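You operate a simulated robot arm through the tools that you are given. There is no shell and no other tool.

You are at the controls of a simulated robot arm. One attempt, no reset.

Task
Move the yellow plug to P7, pull the nut up, then dab it with paint.
Fine: to the mark with the red wrench; wrench and marker are laid on the bench; leave the other plug, the nuts of P3 and P4 and the other ports as they are.

It is judged by the outcome, as a careful person would: the job done as asked, and still so three seconds after it is handed in. It fails if anything else is knocked over, pushed out of place, dropped, spilled or broken.

Robot
A 6-joint arm with a two-finger gripper, fixed in place. Base frame: the origin is at the foot of the arm, x ahead of it, y to its left, z up; the work surface is at about z = 0.782. Readings come in m, degrees, newtons and seconds.
With the tool pointing down near the work surface it reaches from about 0.1 to 0.7 m from the base axis. Its first joint turns from -66.0 to 66.0 degrees. Payload 2.45 kg.
The tool frame sits at the grasp point between the pads (the TCP): z along the fingers, y along the line on which they close. The tips reach 0.03 m beyond it. The gripper opens to 0.106 m. The gripper's body begins 0.079 m behind the TCP.
Orientation is told as [roll, pitch, yaw] about the base's x, y, z axes, in that order, counted from this pose: with the fingers straight down and closing along the base's y, the tool's x points along the base's -x, its y along +y and its z along -z.

Tools
- The arm moves only by the tool move_arm. Its argument "targets" is a list of rows, each a list of 6 numbers: the shift along the tool's x, y, z in units of 400 mm (1.0 is 400 mm), then the turn, a rotation vector about the tool's x, y, z in units of 120 degrees (1.0 is 120 degrees). In form: [[x, y, z, wx, wy, wz], ...]. A call has 1 to 20 rows; each row is the pose to reach, as a shift and turn from the pose commanded when the call began, along the tool's axes at that moment. "hand" is the finger opening in m, from 0 to 0.106, set as the call begins (left out, the last holds). A call with a number of a shift or a turn outside -1 to 1 is refused whole. Rows are played at 5 a second. More than 0.05 m and 8.6 degrees between two rows, or a gripper value outside its range, and nothing of the call is played. A pose out of reach is approached as far as the arm can. The call stops where the force on the tool passes 40 N (or 10 N more than at its start, if that is more) or the arm is blocked; 0.2 s more then pass. The fingers move at their own pace (about 0.153 m/s each) and stop on an object; they squeeze with about 23 N. The grip force told is the motor's: it shows also when the fingers shut on nothing. Time passes only in rows, and 0.2 s behind the last, so rows that repeat a pose let the fingers close. It gives the time, the measured TCP pose, the force on the tool (base axes), the opening and the grip force at its end, in the units of the frame above (readings bear some noise), with the torque about the TCP (base axes, N m) and any sound that the robot's microphone picked up.
- Cameras (640 x 400 px; columns grow to the right, rows downward): "scene" is fixed at [0.0584, 0.4104, 1.4151]; the picture's right is [-0.78, -0.63, 0.00], its down [-0.30, 0.37, -0.88] and it looks along [0.56, -0.69, -0.47] (base axes); focal length 372 px, centre (320, 200). "wrist" rides on the gripper at [0.076, -0.002, -0.106] in the tool frame; the picture's right is [0.02, 1.00, 0.00], its down [-0.78, 0.02, -0.62] and it looks along [-0.62, 0.01, 0.78] (tool axes); focal length 247 px, centre (320, 200). There is no depth. A picture from a camera that has moved, and an enlarged one, comes with that camera's place and axes in the base frame and with its lens.
- get_image(camera): a new picture of that camera. No time passes.
- zoom(camera, box): a new picture of the part [left, top, right, bottom] of that camera's present view, enlarged. No time passes.
- close_job(): hands the job in; it is judged then, once.

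Nothing tells you positions but the pictures and the camera data. Unless the task says otherwise, let go and move clear before handing in.

The tools are called after "Emit:" by a JSON object that holds its "method" and its "body". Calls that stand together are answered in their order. move_arm: Moves the arm, as the interface text tells. Its arguments: {"type":"object","properties":{"targets":{"type":"array","items":{"type":"array","items":{"type":"number"}}},"hand":{"type":"number"}},"required":["targets"]} The other tools are called the same way: get_image (camera) takes a picture; zoom (camera, box) takes an enlarged picture of a part of a camera's view; close_job () hands the job in.

At the start:

```text
time_s: 0.0
tcp_pos: [0.3847, -0.146, 1.1311]
ee_rot: [-0.1, -0.1, 0.0]
contact_force: [-0.1, 1.0, 0.0]
torque: [0.01, 0.02, 0.02]
opening: 0.1059
grip_force: 0.0
```

scene: 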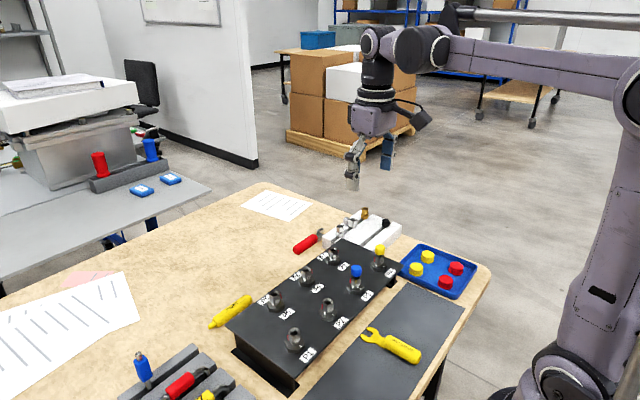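
wrist: 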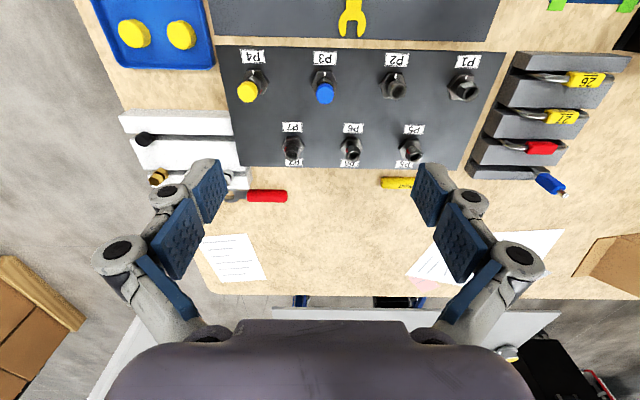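

I see a black block with ports P1–P7; the yellow plug sits in P4 and a blue one in P3, with a red wrench near the white rack and a yellow marker near the block's far side. I'll take closer looks before moving.

Emit:
{"method": "zoom", "body": {"camera": "scene", "box": [220, 190, 420, 315]}}

Emit:
{"method": "zoom", "body": {"camera": "scene", "box": [200, 275, 400, 400]}}

Emit:
{"method": "zoom", "body": {"camera": "wrist", "box": [110, 30, 350, 180]}}

Emit:
{"method": "zoom", "body": {"camera": "wrist", "box": [340, 30, 640, 218]}}

Emit:
{"method": "zoom", "body": {"camera": "scene", "box": [60, 140, 220, 240]}}

```text
3.20 times, centred on (320, 252) of scene
camera zoom: at [0.0584, 0.4104, 1.4151], right [-0.78, -0.63, 0.0], down [-0.3, 0.37, -0.88], along [0.56, -0.69, -0.47], focal length 1191 px, centre (320, 32)
```

zoom: 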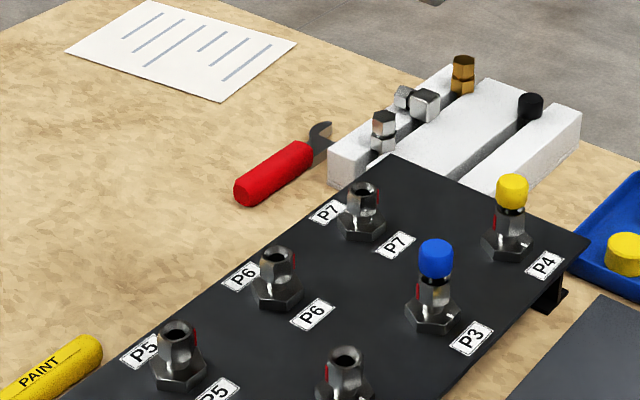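

```text
3.20 times, centred on (300, 338) of scene
camera zoom: at [0.0584, 0.4104, 1.4151], right [-0.78, -0.63, 0.0], down [-0.3, 0.37, -0.88], along [0.56, -0.69, -0.47], focal length 1191 px, centre (384, -240)
```

zoom: 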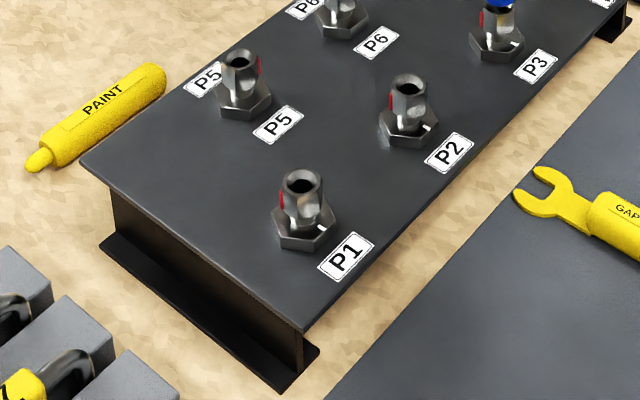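

```text
2.67 times, centred on (230, 105) of wrist
camera zoom: at [0.3083, -0.1471, 1.2354], right [-0.02, 1.0, 0.0], down [0.78, 0.02, 0.62], along [0.62, 0.01, -0.78], focal length 659 px, centre (560, 453)
```

zoom: 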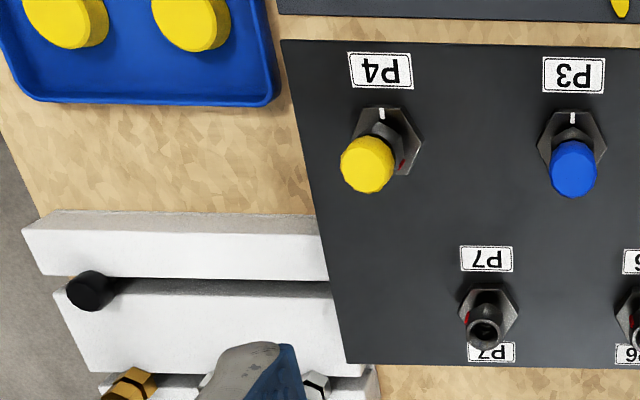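

```text
2.13 times, centred on (490, 124) of wrist
camera zoom: at [0.3083, -0.1471, 1.2354], right [-0.02, 1.0, 0.0], down [0.78, 0.02, 0.62], along [0.62, 0.01, -0.78], focal length 526 px, centre (-42, 362)
```

zoom: 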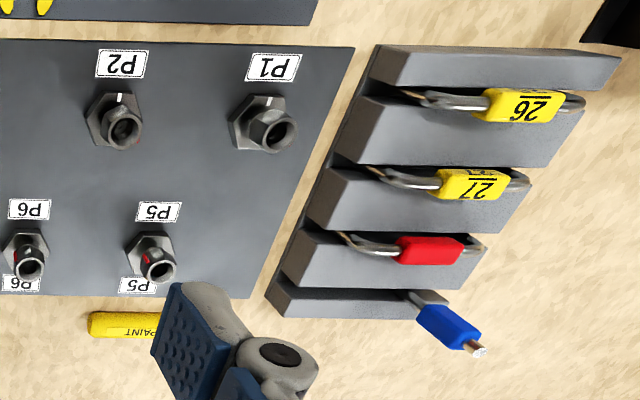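

```text
4.00 times, centred on (140, 190) of scene
camera zoom: at [0.0584, 0.4104, 1.4151], right [-0.78, -0.63, 0.0], down [-0.3, 0.37, -0.88], along [0.56, -0.69, -0.47], focal length 1489 px, centre (1040, 240)
```

zoom: 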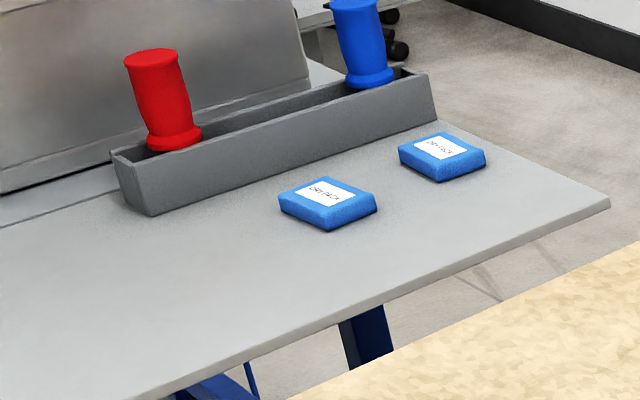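

The yellow plug is on P4, and P7 looks empty. I'll lower the wrist camera over P4/P7 to see the nuts, marks and port shapes.

Emit:
{"method": "move_arm", "body": {"targets": [[-0.022, -0.034, 0.082, 0, 0, 0], [-0.044, -0.068, 0.164, 0, 0, 0], [-0.066, -0.101, 0.246, 0, 0, 0], [-0.088, -0.135, 0.3275, 0, 0, 0], [-0.088, -0.135, 0.3275, 0, 0, 0]]}}

Emit:
{"method": "get_image", "body": {"camera": "wrist"}}

Emit:
{"method": "zoom", "body": {"camera": "wrist", "box": [220, 100, 420, 225]}}

Emit:
{"method": "get_image", "body": {"camera": "scene"}}

```text
time_s: 1.2
tcp_pos: [0.4214, -0.2016, 0.9988]
ee_rot: [-0.1, 0.0, 0.0]
contact_force: [0.0, -0.3, 0.5]
torque: [0.02, -0.02, 0.0]
opening: 0.106
grip_force: 0.1
```

```text
taken
camera wrist: at [0.3457, -0.2025, 1.1043], right [-0.02, 1.0, 0.0], down [0.78, 0.02, 0.62], along [0.62, 0.01, -0.78], focal length 247 px, centre (320, 200)
```

wrist: 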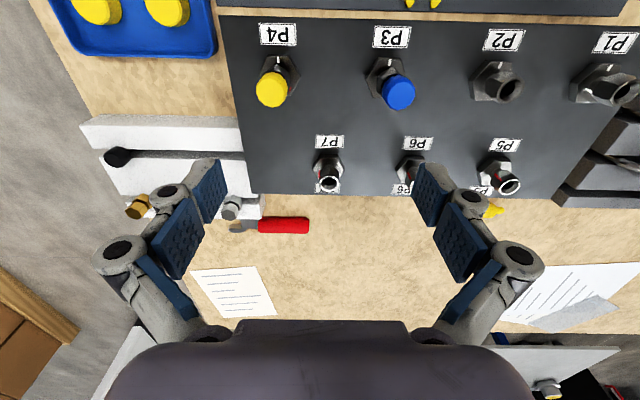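

```text
3.20 times, centred on (320, 162) of wrist
camera zoom: at [0.3457, -0.2025, 1.1043], right [-0.02, 1.0, 0.0], down [0.78, 0.02, 0.62], along [0.62, 0.01, -0.78], focal length 790 px, centre (320, 320)
```

zoom: 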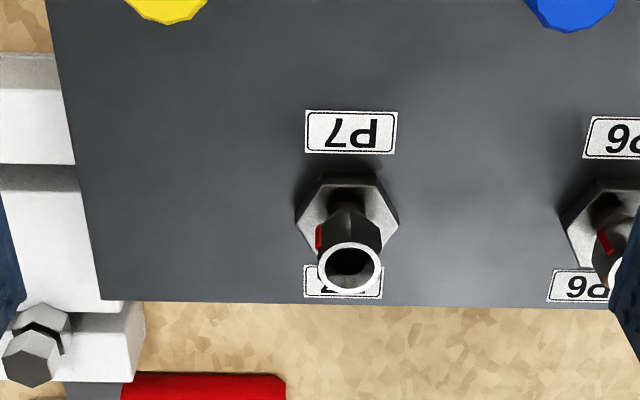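

```text
taken
```

scene: 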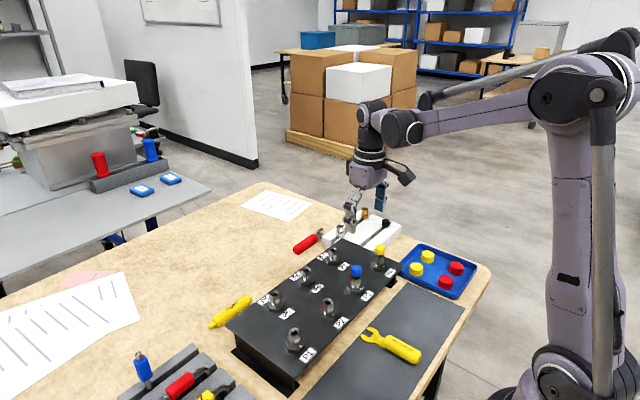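

P7 shows a large hex nut with a red mark on the stub. I need finer views of the marks on P3, P4, P5–P7.

Emit:
{"method": "zoom", "body": {"camera": "wrist", "box": [295, 130, 365, 200]}}

Emit:
{"method": "zoom", "body": {"camera": "wrist", "box": [240, 30, 440, 130]}}

Emit:
{"method": "zoom", "body": {"camera": "wrist", "box": [450, 30, 640, 210]}}

Emit:
{"method": "zoom", "body": {"camera": "scene", "box": [310, 225, 370, 270]}}

Emit:
{"method": "zoom", "body": {"camera": "scene", "box": [255, 260, 345, 320]}}

Emit:
{"method": "zoom", "body": {"camera": "scene", "box": [340, 235, 410, 300]}}

```text
5.71 times, centred on (330, 165) of wrist
camera zoom: at [0.3457, -0.2025, 1.1043], right [-0.02, 1.0, 0.0], down [0.78, 0.02, 0.62], along [0.62, 0.01, -0.78], focal length 1411 px, centre (263, 400)
```

zoom: 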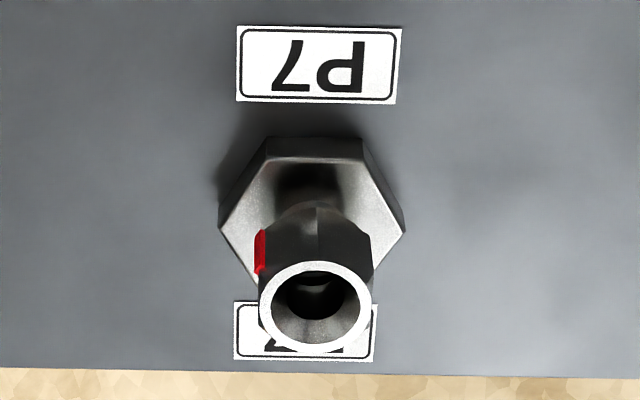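

```text
3.20 times, centred on (340, 80) of wrist
camera zoom: at [0.3457, -0.2025, 1.1043], right [-0.02, 1.0, 0.0], down [0.78, 0.02, 0.62], along [0.62, 0.01, -0.78], focal length 790 px, centre (256, 584)
```

zoom: 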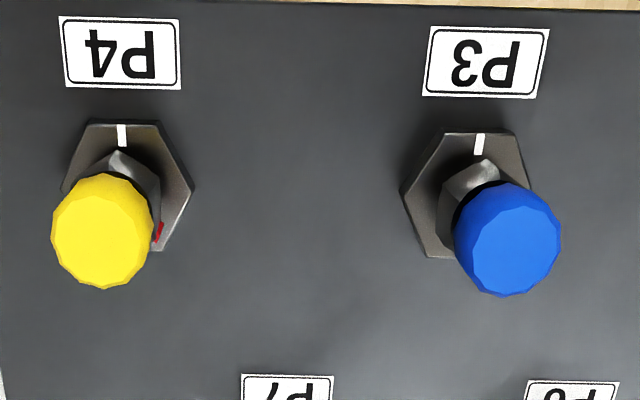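

```text
2.22 times, centred on (545, 120) of wrist
camera zoom: at [0.3457, -0.2025, 1.1043], right [-0.02, 1.0, 0.0], down [0.78, 0.02, 0.62], along [0.62, 0.01, -0.78], focal length 549 px, centre (-180, 378)
```

zoom: 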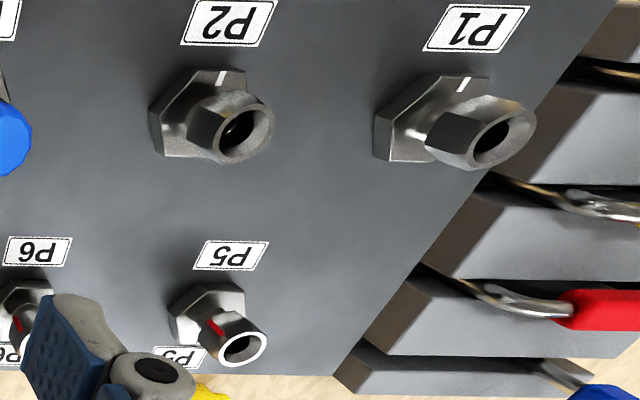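

```text
8.89 times, centred on (340, 248) of scene
camera zoom: at [0.0584, 0.4104, 1.4151], right [-0.78, -0.63, 0.0], down [-0.3, 0.37, -0.88], along [0.56, -0.69, -0.47], focal length 3309 px, centre (142, -222)
```

zoom: 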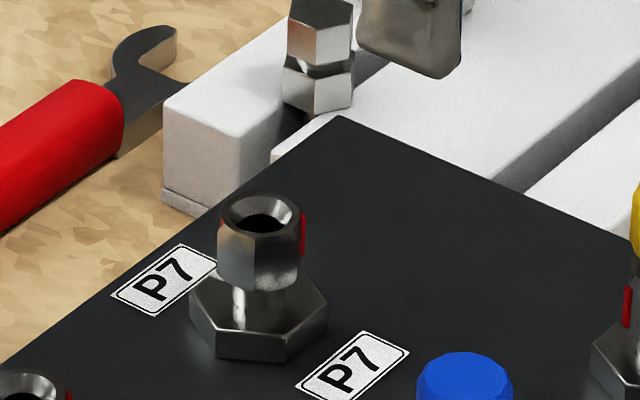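

```text
6.67 times, centred on (300, 290) of scene
camera zoom: at [0.0584, 0.4104, 1.4151], right [-0.78, -0.63, 0.0], down [-0.3, 0.37, -0.88], along [0.56, -0.69, -0.47], focal length 2482 px, centre (453, -400)
```

zoom: 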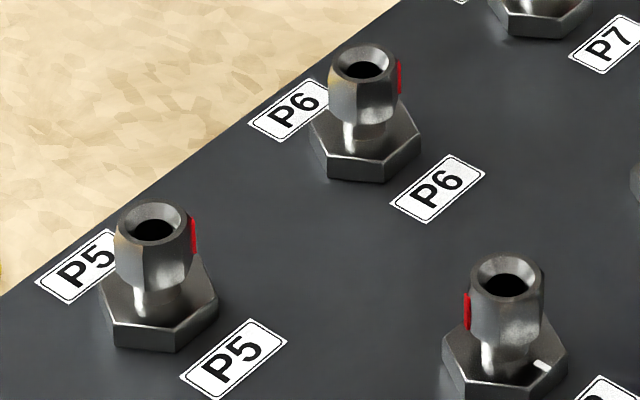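

```text
6.15 times, centred on (375, 268) of scene
camera zoom: at [0.0584, 0.4104, 1.4151], right [-0.78, -0.63, 0.0], down [-0.3, 0.37, -0.88], along [0.56, -0.69, -0.47], focal length 2291 px, centre (-18, -215)
```

zoom: 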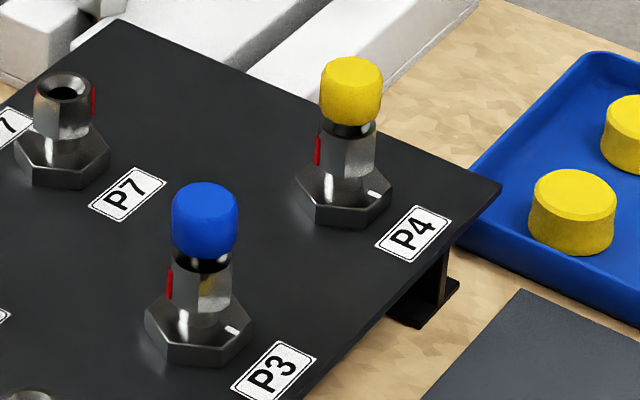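

The ports each have a fixed base hex (white index mark on P1–P4's near side) and an upper nut with a red mark. P7's white mark is probably on its far side, so I'll yaw the wrist to look from other directions.

Emit:
{"method": "move_arm", "body": {"targets": [[0, 0, -0.02, 0, 0, -0.07], [-0.02, 0, -0.02, 0, 0, -0.14], [-0.04, 0, -0.03, 0, 0, -0.21], [-0.06, 0, -0.03, 0, 0, -0.28], [-0.08, 0, -0.03, 0, 0, -0.35], [-0.1, 0, -0.03, 0, 0, -0.42], [-0.12, 0, -0.03, 0, 0, -0.49], [-0.14, 0, -0.03, 0, 0, -0.56], [-0.16, 0, -0.03, 0, 0, -0.63], [-0.18, 0, -0.03, 0, 0, -0.7], [-0.2, 0, -0.03, 0, 0, -0.75], [-0.2, 0, -0.03, 0, 0, -0.75]]}}

Emit:
{"method": "get_image", "body": {"camera": "wrist"}}

```text
time_s: 3.8
tcp_pos: [0.5009, -0.2008, 1.0109]
ee_rot: [0.1, 0.1, 90.1]
contact_force: [0.3, 0.6, 0.1]
torque: [0.01, 0.03, 0.0]
opening: 0.1059
grip_force: 0.1
```

```text
taken
camera wrist: at [0.5019, -0.2756, 1.1162], right [-1.0, -0.02, 0.0], down [-0.02, 0.78, 0.62], along [-0.01, 0.62, -0.78], focal length 247 px, centre (320, 200)
```

wrist: 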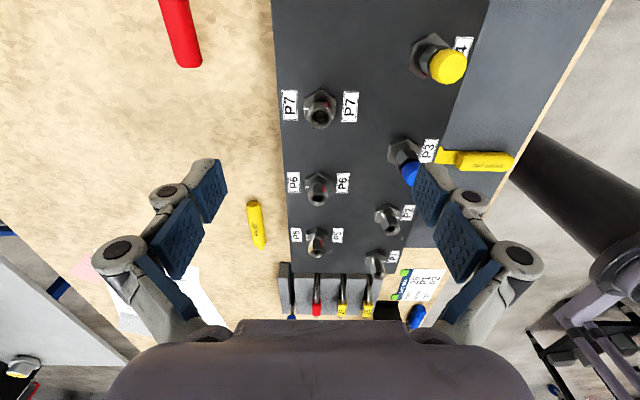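

Emit:
{"method": "zoom", "body": {"camera": "wrist", "box": [280, 70, 360, 140]}}

Emit:
{"method": "zoom", "body": {"camera": "wrist", "box": [390, 20, 480, 100]}}

Emit:
{"method": "move_arm", "body": {"targets": [[0, 0, 0, 0, 0, -0.07], [0, 0, 0, 0, 0, -0.14], [0, -0.02, 0, 0, 0, -0.21], [0, -0.04, 0, 0, 0, -0.28], [0, -0.06, 0, 0, 0, -0.35], [0, -0.08, 0, 0, 0, -0.42], [0, -0.1, 0, 0, 0, -0.49], [0, -0.12, 0, 0, 0, -0.56], [0, -0.12, 0, 0, 0, -0.63], [0, -0.12, 0, 0, 0, -0.7], [0, -0.12, 0, 0, 0, -0.75], [0, -0.12, 0, 0, 0, -0.75]]}}

Emit:
{"method": "get_image", "body": {"camera": "wrist"}}

```text
5.71 times, centred on (320, 105) of wrist
camera zoom: at [0.5019, -0.2756, 1.1162], right [-1.0, -0.02, 0.0], down [-0.02, 0.78, 0.62], along [-0.01, 0.62, -0.78], focal length 1411 px, centre (320, 743)
```

zoom: 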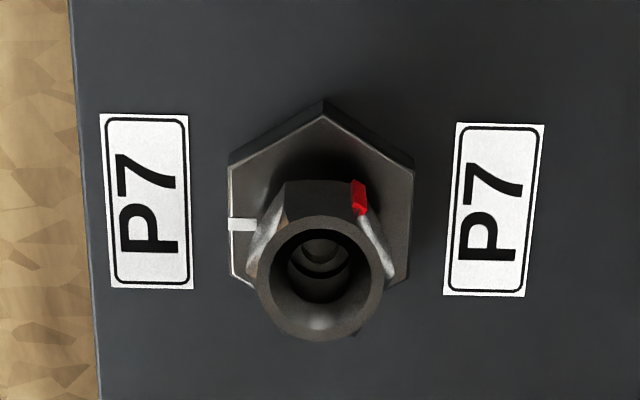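

```text
5.00 times, centred on (435, 60) of wrist
camera zoom: at [0.5019, -0.2756, 1.1162], right [-1.0, -0.02, 0.0], down [-0.02, 0.78, 0.62], along [-0.01, 0.62, -0.78], focal length 1235 px, centre (-255, 900)
```

zoom: 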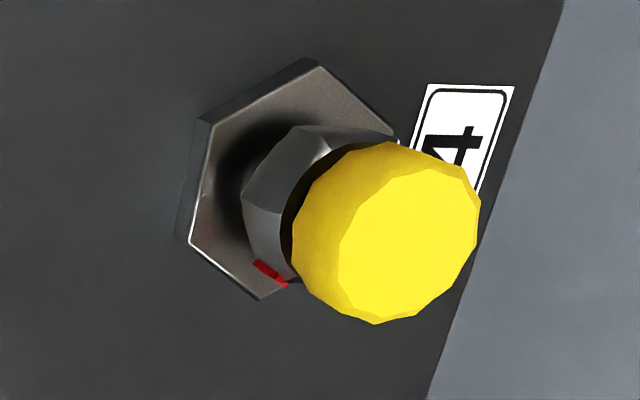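

```text
time_s: 6.4
tcp_pos: [0.5486, -0.1871, 1.0099]
ee_rot: [0.3, 0.1, 153.8]
contact_force: [0.6, 0.0, 0.5]
torque: [0.01, 0.01, 0.02]
opening: 0.106
grip_force: 0.0
out of reach, approached as far as the arm can: row 8, 9, 10, 11, 12
```

```text
taken
camera wrist: at [0.6179, -0.2185, 1.1162], right [-0.42, -0.91, 0.01], down [-0.71, 0.34, 0.62], along [-0.56, 0.26, -0.78], focal length 247 px, centre (320, 200)
```

wrist: 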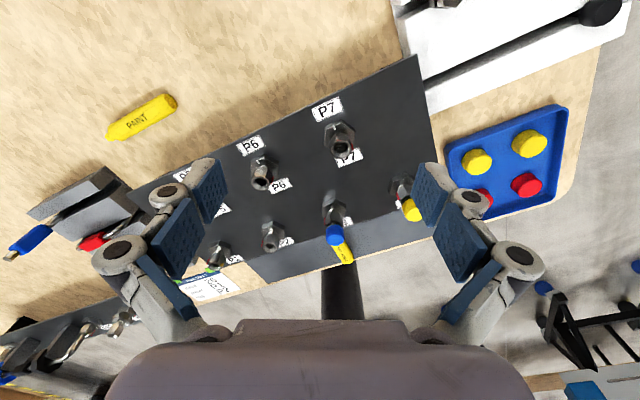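

The white index on P7 faces +x, while the red mark on its nut points roughly −x−y. There is a card with writing near the base, which I'll try to read from here.

Emit:
{"method": "zoom", "body": {"camera": "wrist", "box": [170, 250, 260, 310]}}

Emit:
{"method": "zoom", "body": {"camera": "wrist", "box": [310, 80, 380, 170]}}

Emit:
{"method": "zoom", "body": {"camera": "wrist", "box": [100, 70, 220, 150]}}

Emit:
{"method": "zoom", "body": {"camera": "wrist", "box": [380, 0, 640, 160]}}

```text
6.67 times, centred on (215, 280) of wrist
camera zoom: at [0.6179, -0.2185, 1.1162], right [-0.42, -0.91, 0.01], down [-0.71, 0.34, 0.62], along [-0.56, 0.26, -0.78], focal length 1646 px, centre (1020, -333)
```

zoom: 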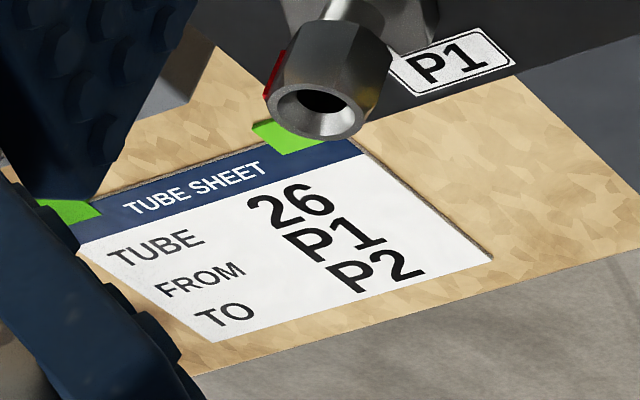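

```text
4.44 times, centred on (345, 125) of wrist
camera zoom: at [0.6179, -0.2185, 1.1162], right [-0.42, -0.91, 0.01], down [-0.71, 0.34, 0.62], along [-0.56, 0.26, -0.78], focal length 1098 px, centre (209, 533)
```

zoom: 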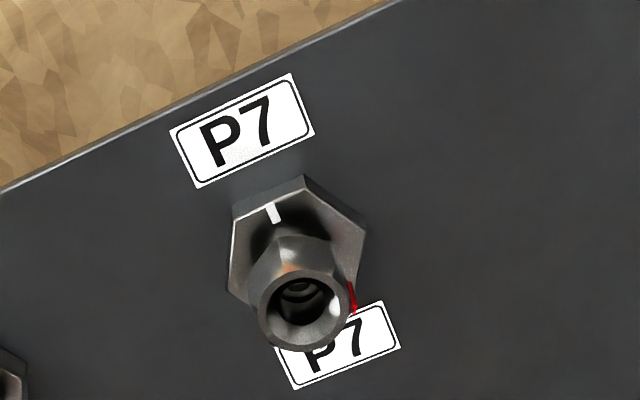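

```text
5.00 times, centred on (160, 110) of wrist
camera zoom: at [0.6179, -0.2185, 1.1162], right [-0.42, -0.91, 0.01], down [-0.71, 0.34, 0.62], along [-0.56, 0.26, -0.78], focal length 1235 px, centre (1120, 650)
```

zoom: 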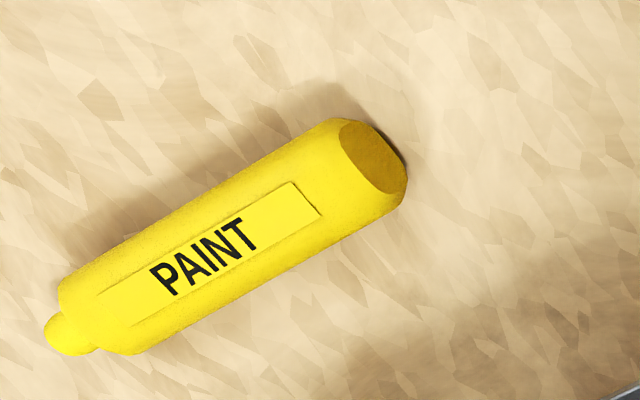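

```text
2.46 times, centred on (510, 80) of wrist
camera zoom: at [0.6179, -0.2185, 1.1162], right [-0.42, -0.91, 0.01], down [-0.71, 0.34, 0.62], along [-0.56, 0.26, -0.78], focal length 608 px, centre (-148, 495)
```

zoom: 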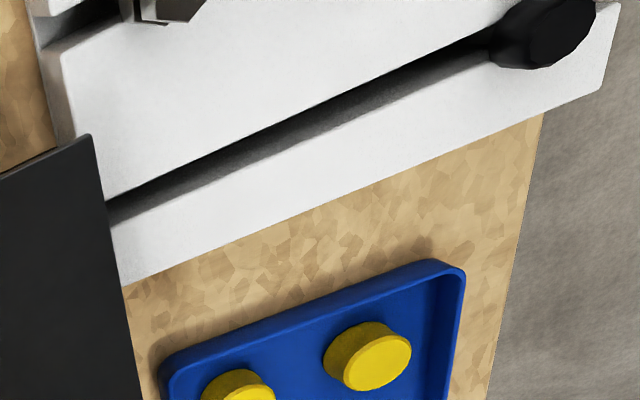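

The geometry is now clear: P4's cap top is at about (0.398, −0.238, 0.903) and P7's rim at about (0.501, −0.190, 0.883), with its white mark facing +x and red roughly at −120°. Next I'll turn back and look closely at the red wrench.

Emit:
{"method": "move_arm", "body": {"targets": [[0, 0, 0, 0, 0, 0.07], [0, 0, 0, 0, 0, 0.14], [0, 0, 0, 0, 0, 0.21], [0, 0, 0, 0, 0, 0.28], [0, 0, 0, 0, 0, 0.35], [0, 0, 0, 0, 0, 0.42], [0, 0, 0, 0, 0, 0.49], [0, 0, 0, 0, 0, 0.56], [0, 0, 0, 0, 0, 0.63], [0, 0, 0, 0, 0, 0.7], [0, 0, 0, 0, 0, 0.75], [0, 0, 0, 0, 0, 0.75]]}}

```text
time_s: 9.0
tcp_pos: [0.5486, -0.1878, 1.0119]
ee_rot: [-0.2, 0.3, 63.6]
contact_force: [0.5, 0.0, -0.4]
torque: [0.0, -0.05, 0.01]
opening: 0.1059
grip_force: 0.0
```

Rotation behaves as expected. Now I'll turn to yaw 0 and view the wrench and the white rack from above.

Emit:
{"method": "move_arm", "body": {"targets": [[0.038, -0.002, -0.045, 0, 0, 0.07], [0.076, -0.004, -0.045, 0, 0, 0.14], [0.114, -0.006, -0.045, 0, 0, 0.21], [0.152, -0.008, -0.045, 0, 0, 0.28], [0.19, -0.01, -0.045, 0, 0, 0.35], [0.228, -0.012, -0.045, 0, 0, 0.42], [0.266, -0.014, -0.045, 0, 0, 0.49], [0.305, -0.016, -0.045, 0, 0, 0.53], [0.305, -0.016, -0.045, 0, 0, 0.53]]}}

Emit:
{"method": "get_image", "body": {"camera": "wrist"}}

Emit:
{"method": "zoom", "body": {"camera": "wrist", "box": [240, 120, 440, 245]}}

Emit:
{"method": "zoom", "body": {"camera": "scene", "box": [280, 200, 400, 275]}}

```text
time_s: 11.0
tcp_pos: [0.5022, -0.301, 1.0297]
ee_rot: [-0.3, -0.1, 0.0]
contact_force: [0.2, 0.3, 0.3]
torque: [-0.01, 0.01, 0.0]
opening: 0.1061
grip_force: 0.0
```

```text
taken
camera wrist: at [0.4241, -0.3014, 1.1357], right [-0.02, 1.0, -0.01], down [0.78, 0.02, 0.62], along [0.62, 0.01, -0.78], focal length 247 px, centre (320, 200)
```

wrist: 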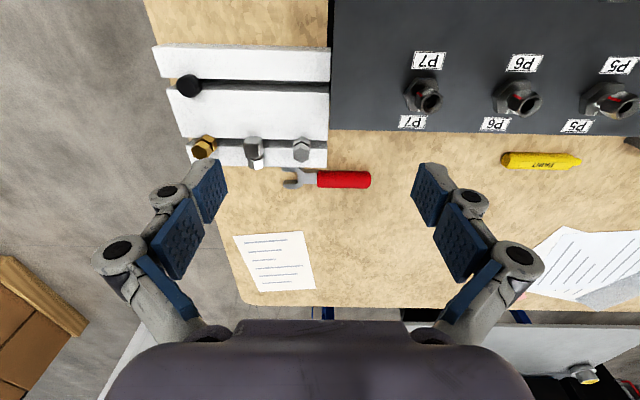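

```text
3.20 times, centred on (340, 182) of wrist
camera zoom: at [0.4241, -0.3014, 1.1357], right [-0.02, 1.0, -0.01], down [0.78, 0.02, 0.62], along [0.62, 0.01, -0.78], focal length 790 px, centre (256, 256)
```

zoom: 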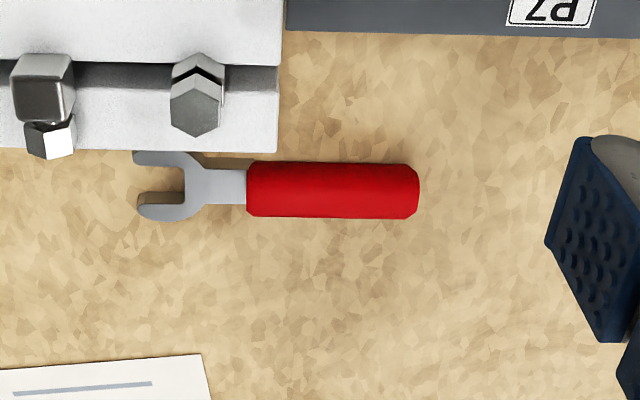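

```text
5.33 times, centred on (340, 238) of scene
camera zoom: at [0.0584, 0.4104, 1.4151], right [-0.78, -0.63, 0.0], down [-0.3, 0.37, -0.88], along [0.56, -0.69, -0.47], focal length 1986 px, centre (213, 0)
```

zoom: 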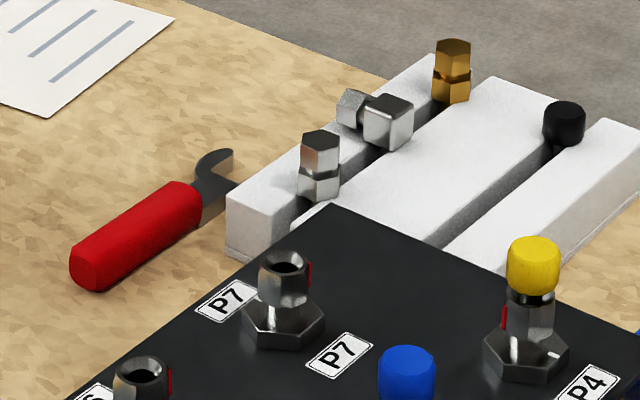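

The red wrench lies along y at x≈0.650 with a round handle y≈−0.305…−0.218 and an open jaw facing −y at about (0.650, −0.345). First the plug: I'll move above P4 and check the alignment.

Emit:
{"method": "move_arm", "body": {"targets": [[0.065, 0.039, 0.03, 0, 0, 0], [0.13, 0.078, 0.06, 0, 0, 0], [0.195, 0.118, 0.11, 0, 0, 0], [0.26, 0.157, 0.174, 0, 0, 0], [0.26, 0.157, 0.174, 0, 0, 0]]}}

Emit:
{"method": "get_image", "body": {"camera": "wrist"}}

Emit:
{"method": "zoom", "body": {"camera": "scene", "box": [310, 190, 430, 290]}}

```text
time_s: 12.2
tcp_pos: [0.3965, -0.2366, 0.9607]
ee_rot: [-0.4, -0.1, 0.2]
contact_force: [0.0, 0.9, -0.1]
torque: [0.0, -0.05, 0.05]
opening: 0.1061
grip_force: 0.0
```

```text
taken
camera wrist: at [0.3204, -0.2374, 1.0651], right [-0.02, 1.0, -0.01], down [0.78, 0.02, 0.62], along [0.62, 0.01, -0.78], focal length 247 px, centre (320, 200)
```

wrist: 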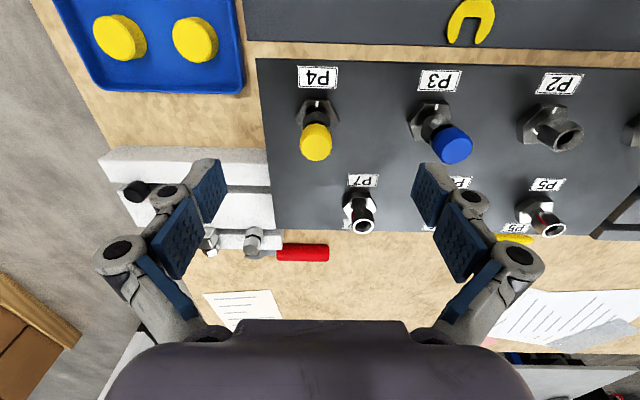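

```text
4.00 times, centred on (370, 240) of scene
camera zoom: at [0.0584, 0.4104, 1.4151], right [-0.78, -0.63, 0.0], down [-0.3, 0.37, -0.88], along [0.56, -0.69, -0.47], focal length 1489 px, centre (120, 40)
```

zoom: 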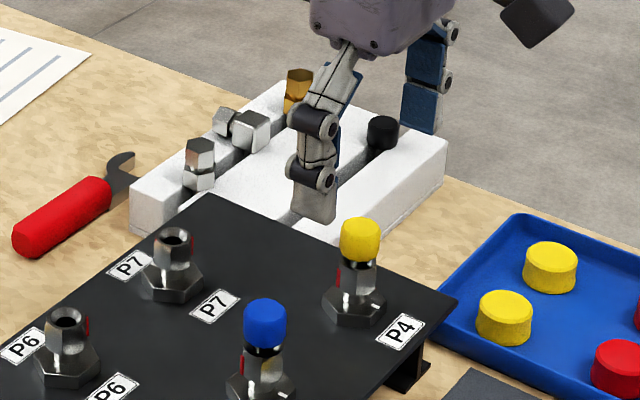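

P4's cap lies directly under the TCP, as estimated. I'll narrow the fingers and descend so the tips reach just below the cap.

Emit:
{"method": "move_arm", "body": {"hand": 0.06, "targets": [[-0.002, -0.004, 0, 0, 0, 0], [-0.003, -0.005, 0.04, 0, 0, 0], [-0.003, -0.005, 0.08, 0, 0, 0], [-0.003, -0.005, 0.118, 0, 0, 0], [-0.003, -0.005, 0.118, 0, 0, 0]]}}

Emit:
{"method": "get_image", "body": {"camera": "wrist"}}

Emit:
{"method": "zoom", "body": {"camera": "scene", "box": [340, 210, 420, 280]}}

```text
time_s: 13.4
tcp_pos: [0.3972, -0.241, 0.9133]
ee_rot: [-0.4, 0.0, 0.2]
contact_force: [-0.4, -0.2, 0.4]
torque: [0.0, 0.03, -0.01]
opening: 0.0602
grip_force: 0.0
```

```text
taken
camera wrist: at [0.3213, -0.2417, 1.0186], right [-0.02, 1.0, -0.01], down [0.78, 0.02, 0.62], along [0.62, 0.01, -0.78], focal length 247 px, centre (320, 200)
```

wrist: 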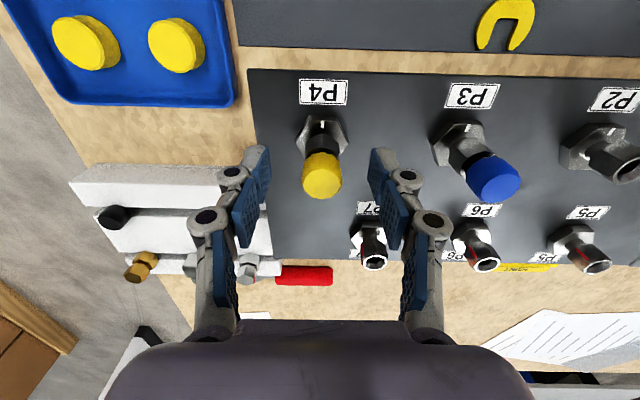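

```text
5.71 times, centred on (380, 245) of scene
camera zoom: at [0.0584, 0.4104, 1.4151], right [-0.78, -0.63, 0.0], down [-0.3, 0.37, -0.88], along [0.56, -0.69, -0.47], focal length 2128 px, centre (-23, -57)
```

zoom: 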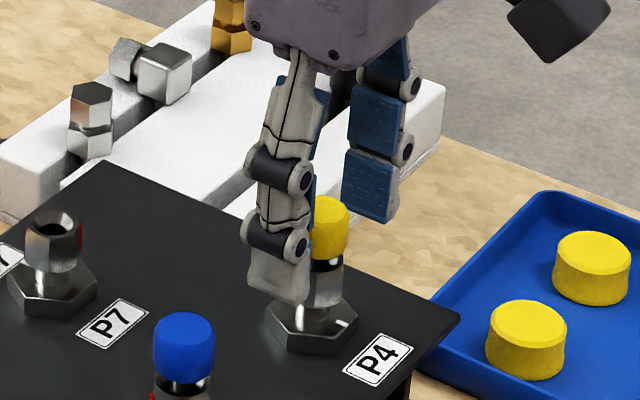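

The fingers straddle the cap, centred with the tips at its lower edge. Closing to grip it.

Emit:
{"method": "move_arm", "body": {"hand": 0.0, "targets": [[0, 0, 0, 0, 0, 0], [0, 0, 0, 0, 0, 0], [0, 0, 0, 0, 0, 0], [0, 0, 0, 0, 0, 0]]}}

Emit:
{"method": "get_image", "body": {"camera": "wrist"}}

```text
time_s: 14.4
tcp_pos: [0.3976, -0.2406, 0.9136]
ee_rot: [-0.3, -0.1, 0.2]
contact_force: [0.5, 2.4, -0.8]
torque: [0.08, 0.02, -0.02]
opening: 0.0205
grip_force: 23.3
```

```text
taken
camera wrist: at [0.3214, -0.2414, 1.0188], right [-0.02, 1.0, -0.01], down [0.78, 0.02, 0.62], along [0.62, 0.01, -0.78], focal length 247 px, centre (320, 200)
```

wrist: 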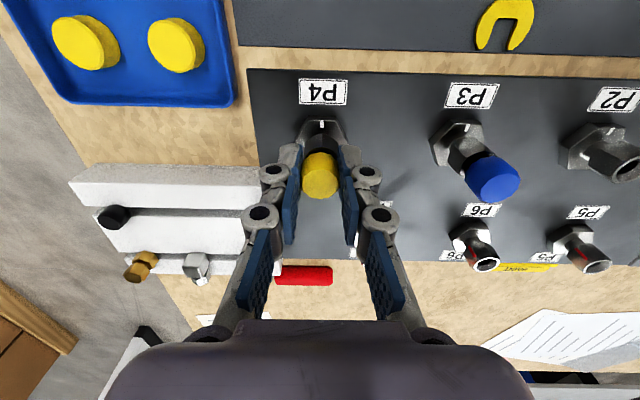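

Gripped at 20.5 mm. Pulling straight up.

Emit:
{"method": "move_arm", "body": {"targets": [[0, 0, -0.0125, 0, 0, 0], [0, 0, -0.025, 0, 0, 0], [0, 0, -0.0375, 0, 0, 0], [0, 0, -0.05, 0, 0, 0], [0, 0, -0.075, 0, 0, 0], [0, 0, -0.1, 0, 0, 0], [0, 0, -0.15, 0, 0, 0]]}}

Emit:
{"method": "get_image", "body": {"camera": "wrist"}}

Emit:
{"method": "zoom", "body": {"camera": "scene", "box": [310, 180, 430, 280]}}

```text
time_s: 16.0
tcp_pos: [0.3979, -0.2396, 0.9727]
ee_rot: [-0.3, 0.0, 0.1]
contact_force: [0.2, 0.7, -0.2]
torque: [-0.01, -0.02, 0.0]
opening: 0.0212
grip_force: 23.0
```

```text
taken
camera wrist: at [0.3207, -0.24, 1.078], right [-0.02, 1.0, -0.01], down [0.78, 0.02, 0.62], along [0.62, 0.01, -0.78], focal length 247 px, centre (320, 200)
```

wrist: 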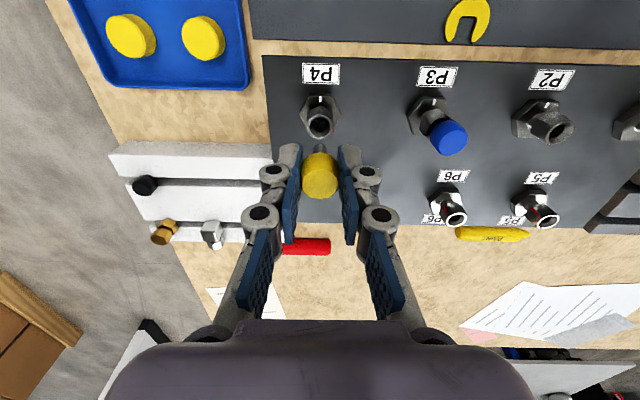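

```text
4.00 times, centred on (370, 230) of scene
camera zoom: at [0.0584, 0.4104, 1.4151], right [-0.78, -0.63, 0.0], down [-0.3, 0.37, -0.88], along [0.56, -0.69, -0.47], focal length 1489 px, centre (120, 80)
```

zoom: 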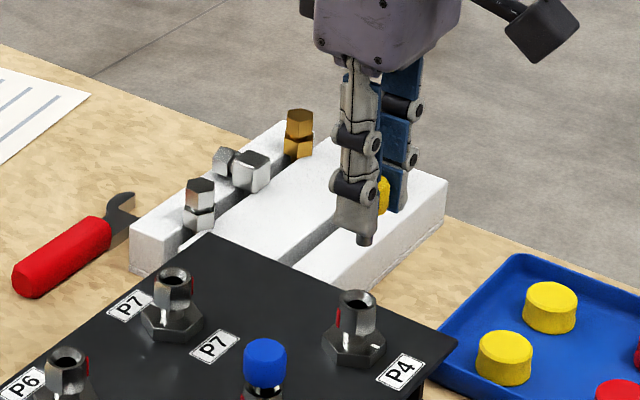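

The plug came free cleanly. I'll record how P4's rim appears beneath the plug as a reference, then move above P7 at the same height and compare.

Emit:
{"method": "zoom", "body": {"camera": "wrist", "box": [280, 80, 360, 160]}}

Emit:
{"method": "move_arm", "body": {"targets": [[-0.06, 0.03, -0.03, 0, 0, 0], [-0.12, 0.06, -0.03, 0, 0, 0], [-0.18, 0.09, -0.03, 0, 0, 0], [-0.253, 0.124, 0, 0, 0, 0], [-0.253, 0.124, 0, 0, 0, 0]]}}

Emit:
{"method": "zoom", "body": {"camera": "wrist", "box": [280, 80, 360, 160]}}

```text
5.00 times, centred on (320, 120) of wrist
camera zoom: at [0.3207, -0.24, 1.078], right [-0.02, 1.0, -0.01], down [0.78, 0.02, 0.62], along [0.62, 0.01, -0.78], focal length 1235 px, centre (320, 600)
```

zoom: 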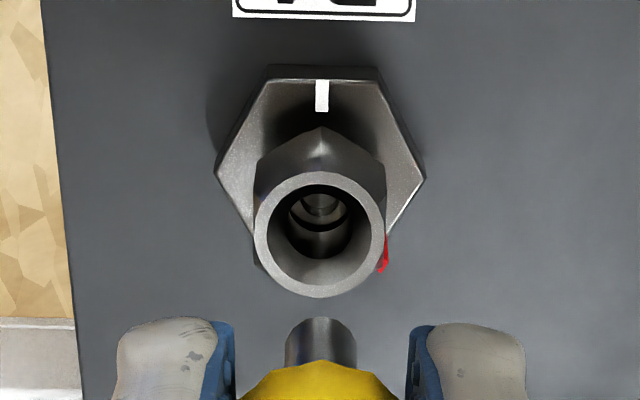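

```text
time_s: 17.2
tcp_pos: [0.4994, -0.1913, 0.9696]
ee_rot: [-0.3, 0.0, 0.0]
contact_force: [0.5, 0.3, 0.1]
torque: [0.03, 0.02, 0.0]
opening: 0.021
grip_force: 22.7
```

```text
5.00 times, centred on (320, 120) of wrist
camera zoom: at [0.4233, -0.1918, 1.0753], right [-0.02, 1.0, -0.01], down [0.78, 0.02, 0.62], along [0.62, 0.01, -0.78], focal length 1235 px, centre (320, 600)
```

zoom: 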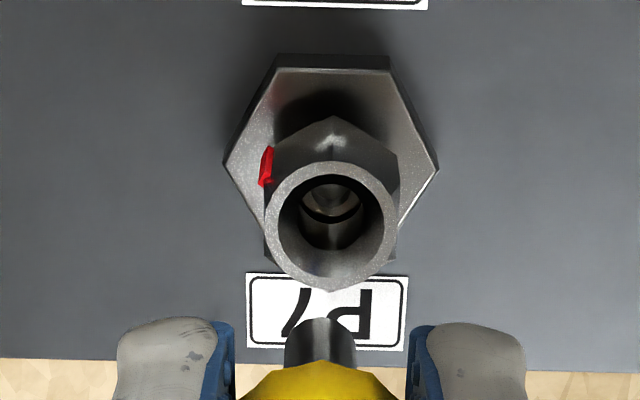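

P7's rim is slightly offset (about +1.8 mm in y, −2.5 mm in x) from the P4 reference. I'll correct and recheck.

Emit:
{"method": "move_arm", "body": {"targets": [[0.0062, 0.0045, -0.0065, 0, 0, 0], [0.0062, 0.0045, -0.0065, 0, 0, 0]]}}

Emit:
{"method": "zoom", "body": {"camera": "wrist", "box": [280, 80, 360, 160]}}

Emit:
{"method": "zoom", "body": {"camera": "scene", "box": [290, 190, 390, 270]}}

```text
time_s: 17.8
tcp_pos: [0.4965, -0.1891, 0.9727]
ee_rot: [-0.3, 0.0, 0.1]
contact_force: [-0.2, 0.3, -0.8]
torque: [0.0, 0.0, -0.02]
opening: 0.0206
grip_force: 23.4
```

```text
5.00 times, centred on (320, 120) of wrist
camera zoom: at [0.4202, -0.1902, 1.0786], right [-0.02, 1.0, -0.01], down [0.78, 0.02, 0.62], along [0.62, 0.01, -0.78], focal length 1235 px, centre (320, 600)
```

zoom: 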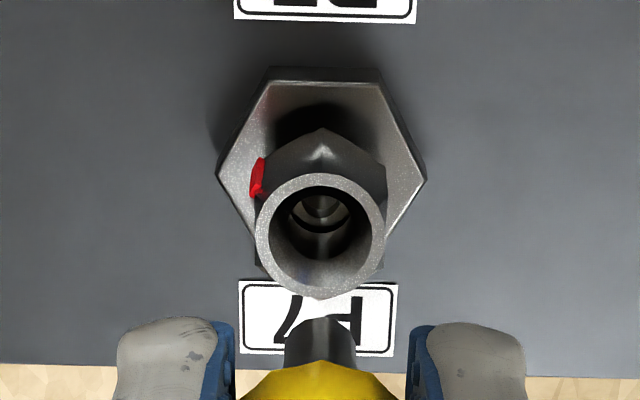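

```text
5.00 times, centred on (340, 230) of scene
camera zoom: at [0.0584, 0.4104, 1.4151], right [-0.78, -0.63, 0.0], down [-0.3, 0.37, -0.88], along [0.56, -0.69, -0.47], focal length 1862 px, centre (220, 50)
```

zoom: 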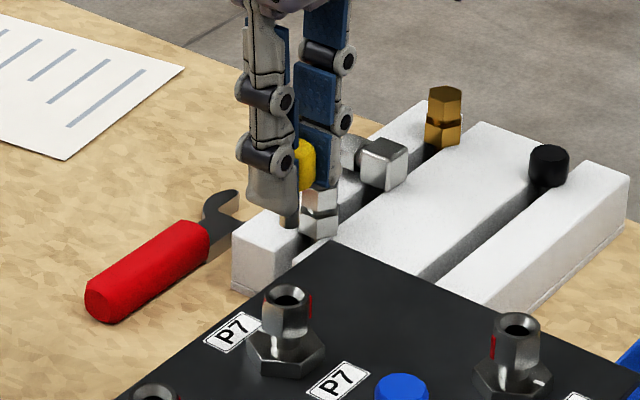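

The match is now exact. The nut has corners at 0°/±60°…, with the red mark on the −120° corner. Next I push the plug straight down into P7.

Emit:
{"method": "move_arm", "body": {"targets": [[0, 0, 0.03, 0, 0, 0], [0, 0, 0.06, 0, 0, 0], [0, 0, 0.08, 0, 0, 0], [0, 0, 0.1, 0, 0, 0], [0, 0, 0.115, 0, 0, 0], [0, 0, 0.13, 0, 0, 0], [0, 0, 0.14, 0, 0, 0], [0, 0, 0.15, 0, 0, 0], [0, 0, 0.156, 0, 0, 0], [0, 0, 0.156, 0, 0, 0]]}}

Emit:
{"method": "zoom", "body": {"camera": "scene", "box": [290, 190, 390, 270]}}

Emit:
{"method": "zoom", "body": {"camera": "wrist", "box": [260, 100, 380, 200]}}

```text
time_s: 20.0
tcp_pos: [0.4963, -0.189, 0.912]
ee_rot: [-0.4, 0.0, 0.1]
contact_force: [9.5, -7.1, 19.6]
torque: [-0.26, -0.34, -0.02]
opening: 0.0209
grip_force: 23.3
```

```text
5.00 times, centred on (340, 230) of scene
camera zoom: at [0.0583, 0.4104, 1.4152], right [-0.78, -0.63, 0.0], down [-0.3, 0.37, -0.88], along [0.56, -0.69, -0.47], focal length 1862 px, centre (220, 50)
```

zoom: 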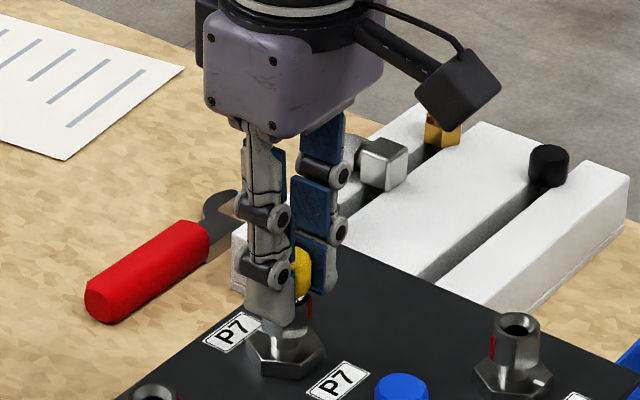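

```text
4.00 times, centred on (320, 150) of wrist
camera zoom: at [0.4198, -0.1892, 1.0172], right [-0.02, 1.0, -0.01], down [0.78, 0.02, 0.62], along [0.62, 0.01, -0.78], focal length 988 px, centre (320, 400)
```

zoom: 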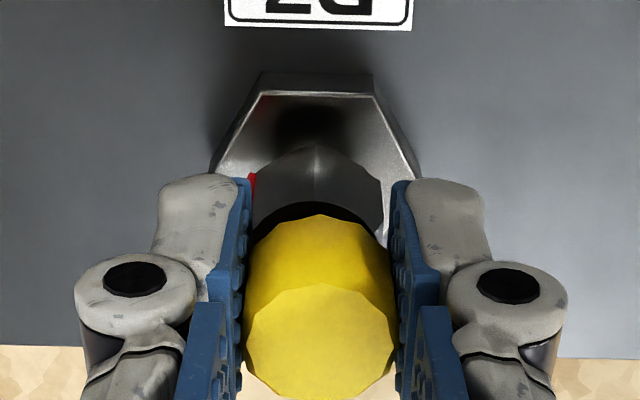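

The plug is in with about 20 N of seating force at the same height it had in P4. I'll release, rise a little and check how it sits.

Emit:
{"method": "move_arm", "body": {"hand": 0.06, "targets": [[0, 0, 0, 0, 0, 0], [0, 0, 0, 0, 0, 0], [0, 0, -0.05, 0, 0, 0], [0, 0, -0.1, 0, 0, 0], [0, 0, -0.2, 0, 0, 0], [0, 0, -0.3, 0, 0, 0]]}}

Emit:
{"method": "zoom", "body": {"camera": "scene", "box": [310, 220, 410, 300]}}

Emit:
{"method": "get_image", "body": {"camera": "wrist"}}

```text
time_s: 21.4
tcp_pos: [0.4965, -0.1865, 1.0335]
ee_rot: [-0.2, 0.0, 0.2]
contact_force: [-1.0, 0.0, 0.7]
torque: [0.0, -0.05, 0.04]
opening: 0.0601
grip_force: 0.1
```

```text
5.00 times, centred on (360, 260) of scene
camera zoom: at [0.0583, 0.4104, 1.4151], right [-0.78, -0.63, 0.0], down [-0.3, 0.37, -0.88], along [0.56, -0.69, -0.47], focal length 1862 px, centre (120, -100)
```

zoom: 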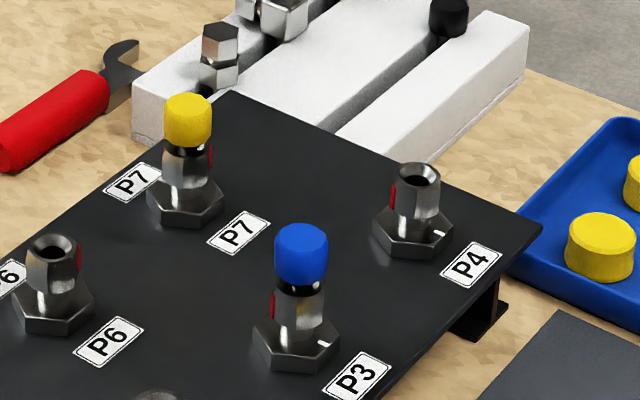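

```text
taken
camera wrist: at [0.4199, -0.1879, 1.1388], right [-0.02, 1.0, -0.01], down [0.78, 0.02, 0.62], along [0.62, 0.01, -0.78], focal length 247 px, centre (320, 200)
```

wrist: 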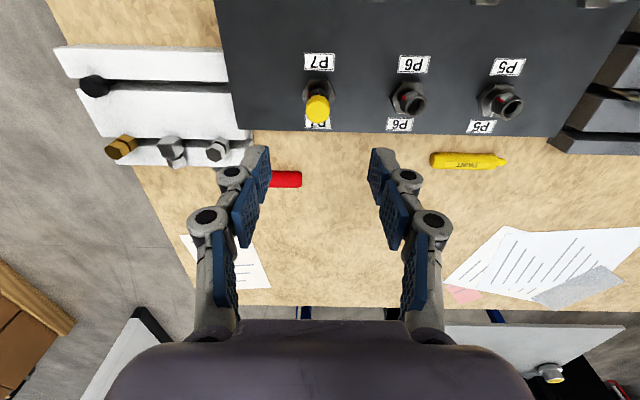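

The plug sits in P7 just as the blue one sits in P3. Now I turn to yaw +90° and move over the red wrench handle.

Emit:
{"method": "move_arm", "body": {"targets": [[-0.03, -0.014, 0, 0, 0, -0.07], [-0.06, -0.028, 0, 0, 0, -0.14], [-0.09, -0.042, 0, 0, 0, -0.21], [-0.12, -0.056, 0, 0, 0, -0.28], [-0.15, -0.07, 0.02, 0, 0, -0.35], [-0.18, -0.084, 0.04, 0, 0, -0.42], [-0.21, -0.098, 0.07, 0, 0, -0.49], [-0.25, -0.112, 0.1, 0, 0, -0.56], [-0.29, -0.126, 0.14, 0, 0, -0.63], [-0.33, -0.14, 0.18, 0, 0, -0.7], [-0.359, -0.159, 0.209, 0, 0, -0.75], [-0.359, -0.159, 0.209, 0, 0, -0.75]]}}

Emit:
{"method": "get_image", "body": {"camera": "wrist"}}

Emit:
{"method": "get_image", "body": {"camera": "scene"}}

```text
time_s: 24.0
tcp_pos: [0.6376, -0.2502, 0.9481]
ee_rot: [0.0, 0.4, 90.2]
contact_force: [-0.4, -0.5, 0.4]
torque: [0.01, 0.0, -0.04]
opening: 0.0602
grip_force: 0.0
```

```text
taken
camera wrist: at [0.6395, -0.3257, 1.0542], right [-1.0, -0.03, 0.0], down [-0.02, 0.79, 0.62], along [-0.02, 0.62, -0.79], focal length 247 px, centre (320, 200)
```

wrist: 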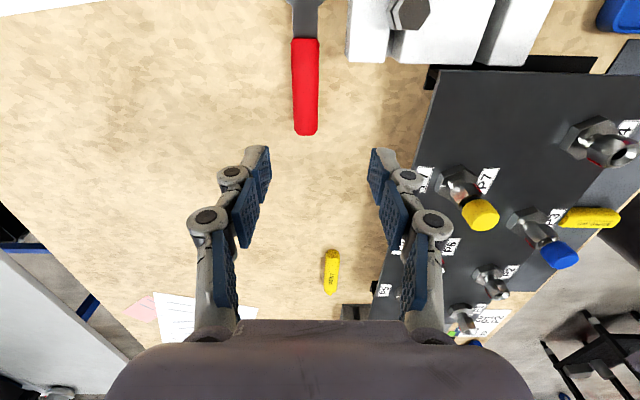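

```text
taken
```

scene: 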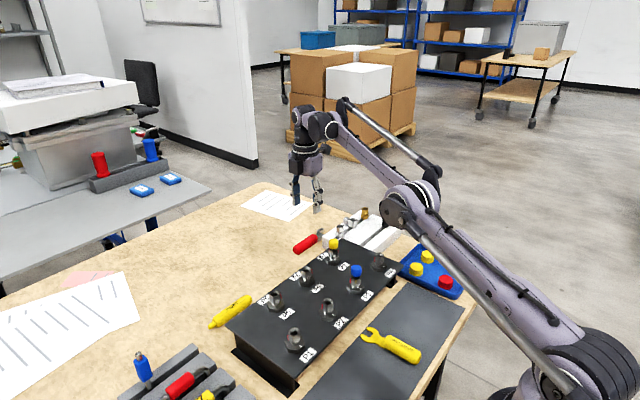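

The wrench axis is confirmed at x≈0.6505 with the handle spanning y −0.303…−0.216. I'll descend to just above the handle with open fingers, then check.

Emit:
{"method": "move_arm", "body": {"targets": [[0, -0.016, 0.08, 0, 0, 0], [0, -0.032, 0.16, 0, 0, 0], [0, -0.032, 0.23, 0, 0, 0], [0, -0.032, 0.285, 0, 0, 0], [0, -0.032, 0.285, 0, 0, 0]]}}

Emit:
{"method": "get_image", "body": {"camera": "wrist"}}

Emit:
{"method": "zoom", "body": {"camera": "scene", "box": [270, 180, 370, 260]}}

```text
time_s: 25.2
tcp_pos: [0.6519, -0.2523, 0.8354]
ee_rot: [-0.2, 0.3, 90.2]
contact_force: [0.1, -0.4, -0.8]
torque: [-0.01, 0.04, 0.01]
opening: 0.0601
grip_force: 0.0
out of reach, approached as far as the arm can: row 2
```

```text
taken
camera wrist: at [0.6534, -0.3272, 0.9413], right [-1.0, -0.02, 0.0], down [-0.02, 0.79, 0.62], along [-0.01, 0.62, -0.79], focal length 247 px, centre (320, 200)
```

wrist: 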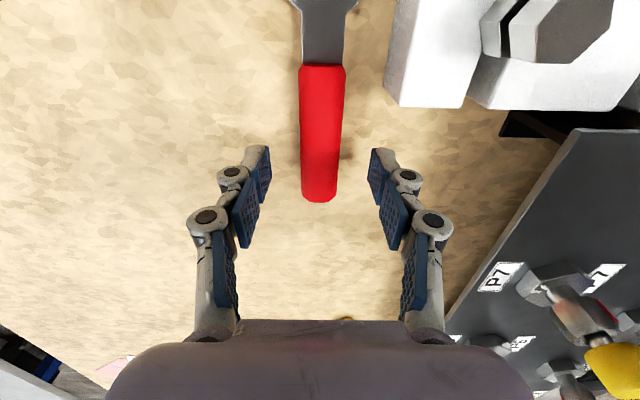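

```text
5.00 times, centred on (320, 220) of scene
camera zoom: at [0.0584, 0.4104, 1.4151], right [-0.78, -0.63, 0.0], down [-0.3, 0.37, -0.88], along [0.56, -0.69, -0.47], focal length 1862 px, centre (320, 100)
```

zoom: 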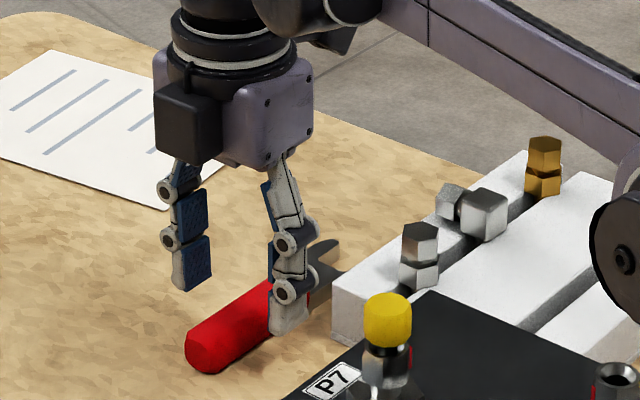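

Fingers straddle the handle well. Lowering the last ~20 mm and closing.

Emit:
{"method": "move_arm", "body": {"targets": [[0, 0, 0.016, 0, 0, 0], [0, 0, 0.032, 0, 0, 0], [0, 0, 0.048, 0, 0, 0], [0, 0, 0.048, 0, 0, 0]]}}

Emit:
{"method": "get_image", "body": {"camera": "wrist"}}

```text
time_s: 26.2
tcp_pos: [0.6504, -0.2515, 0.8166]
ee_rot: [-0.2, 0.4, 90.1]
contact_force: [-0.7, 1.6, 0.2]
torque: [-0.02, 0.01, 0.0]
opening: 0.0603
grip_force: 0.0
out of reach, approached as far as the arm can: row 3, 4
```

```text
taken
camera wrist: at [0.6518, -0.3266, 0.9221], right [-1.0, -0.02, 0.0], down [-0.02, 0.79, 0.62], along [-0.01, 0.62, -0.79], focal length 247 px, centre (320, 200)
```

wrist: 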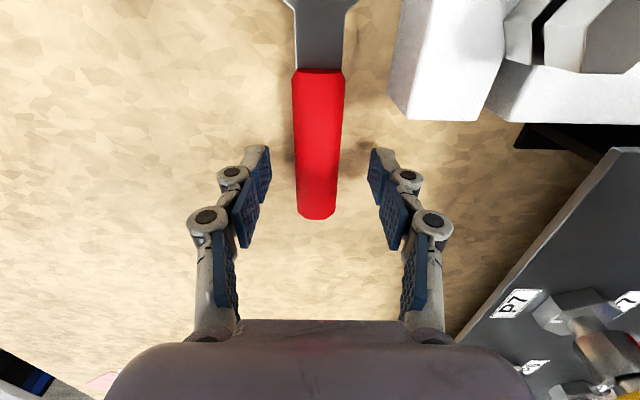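

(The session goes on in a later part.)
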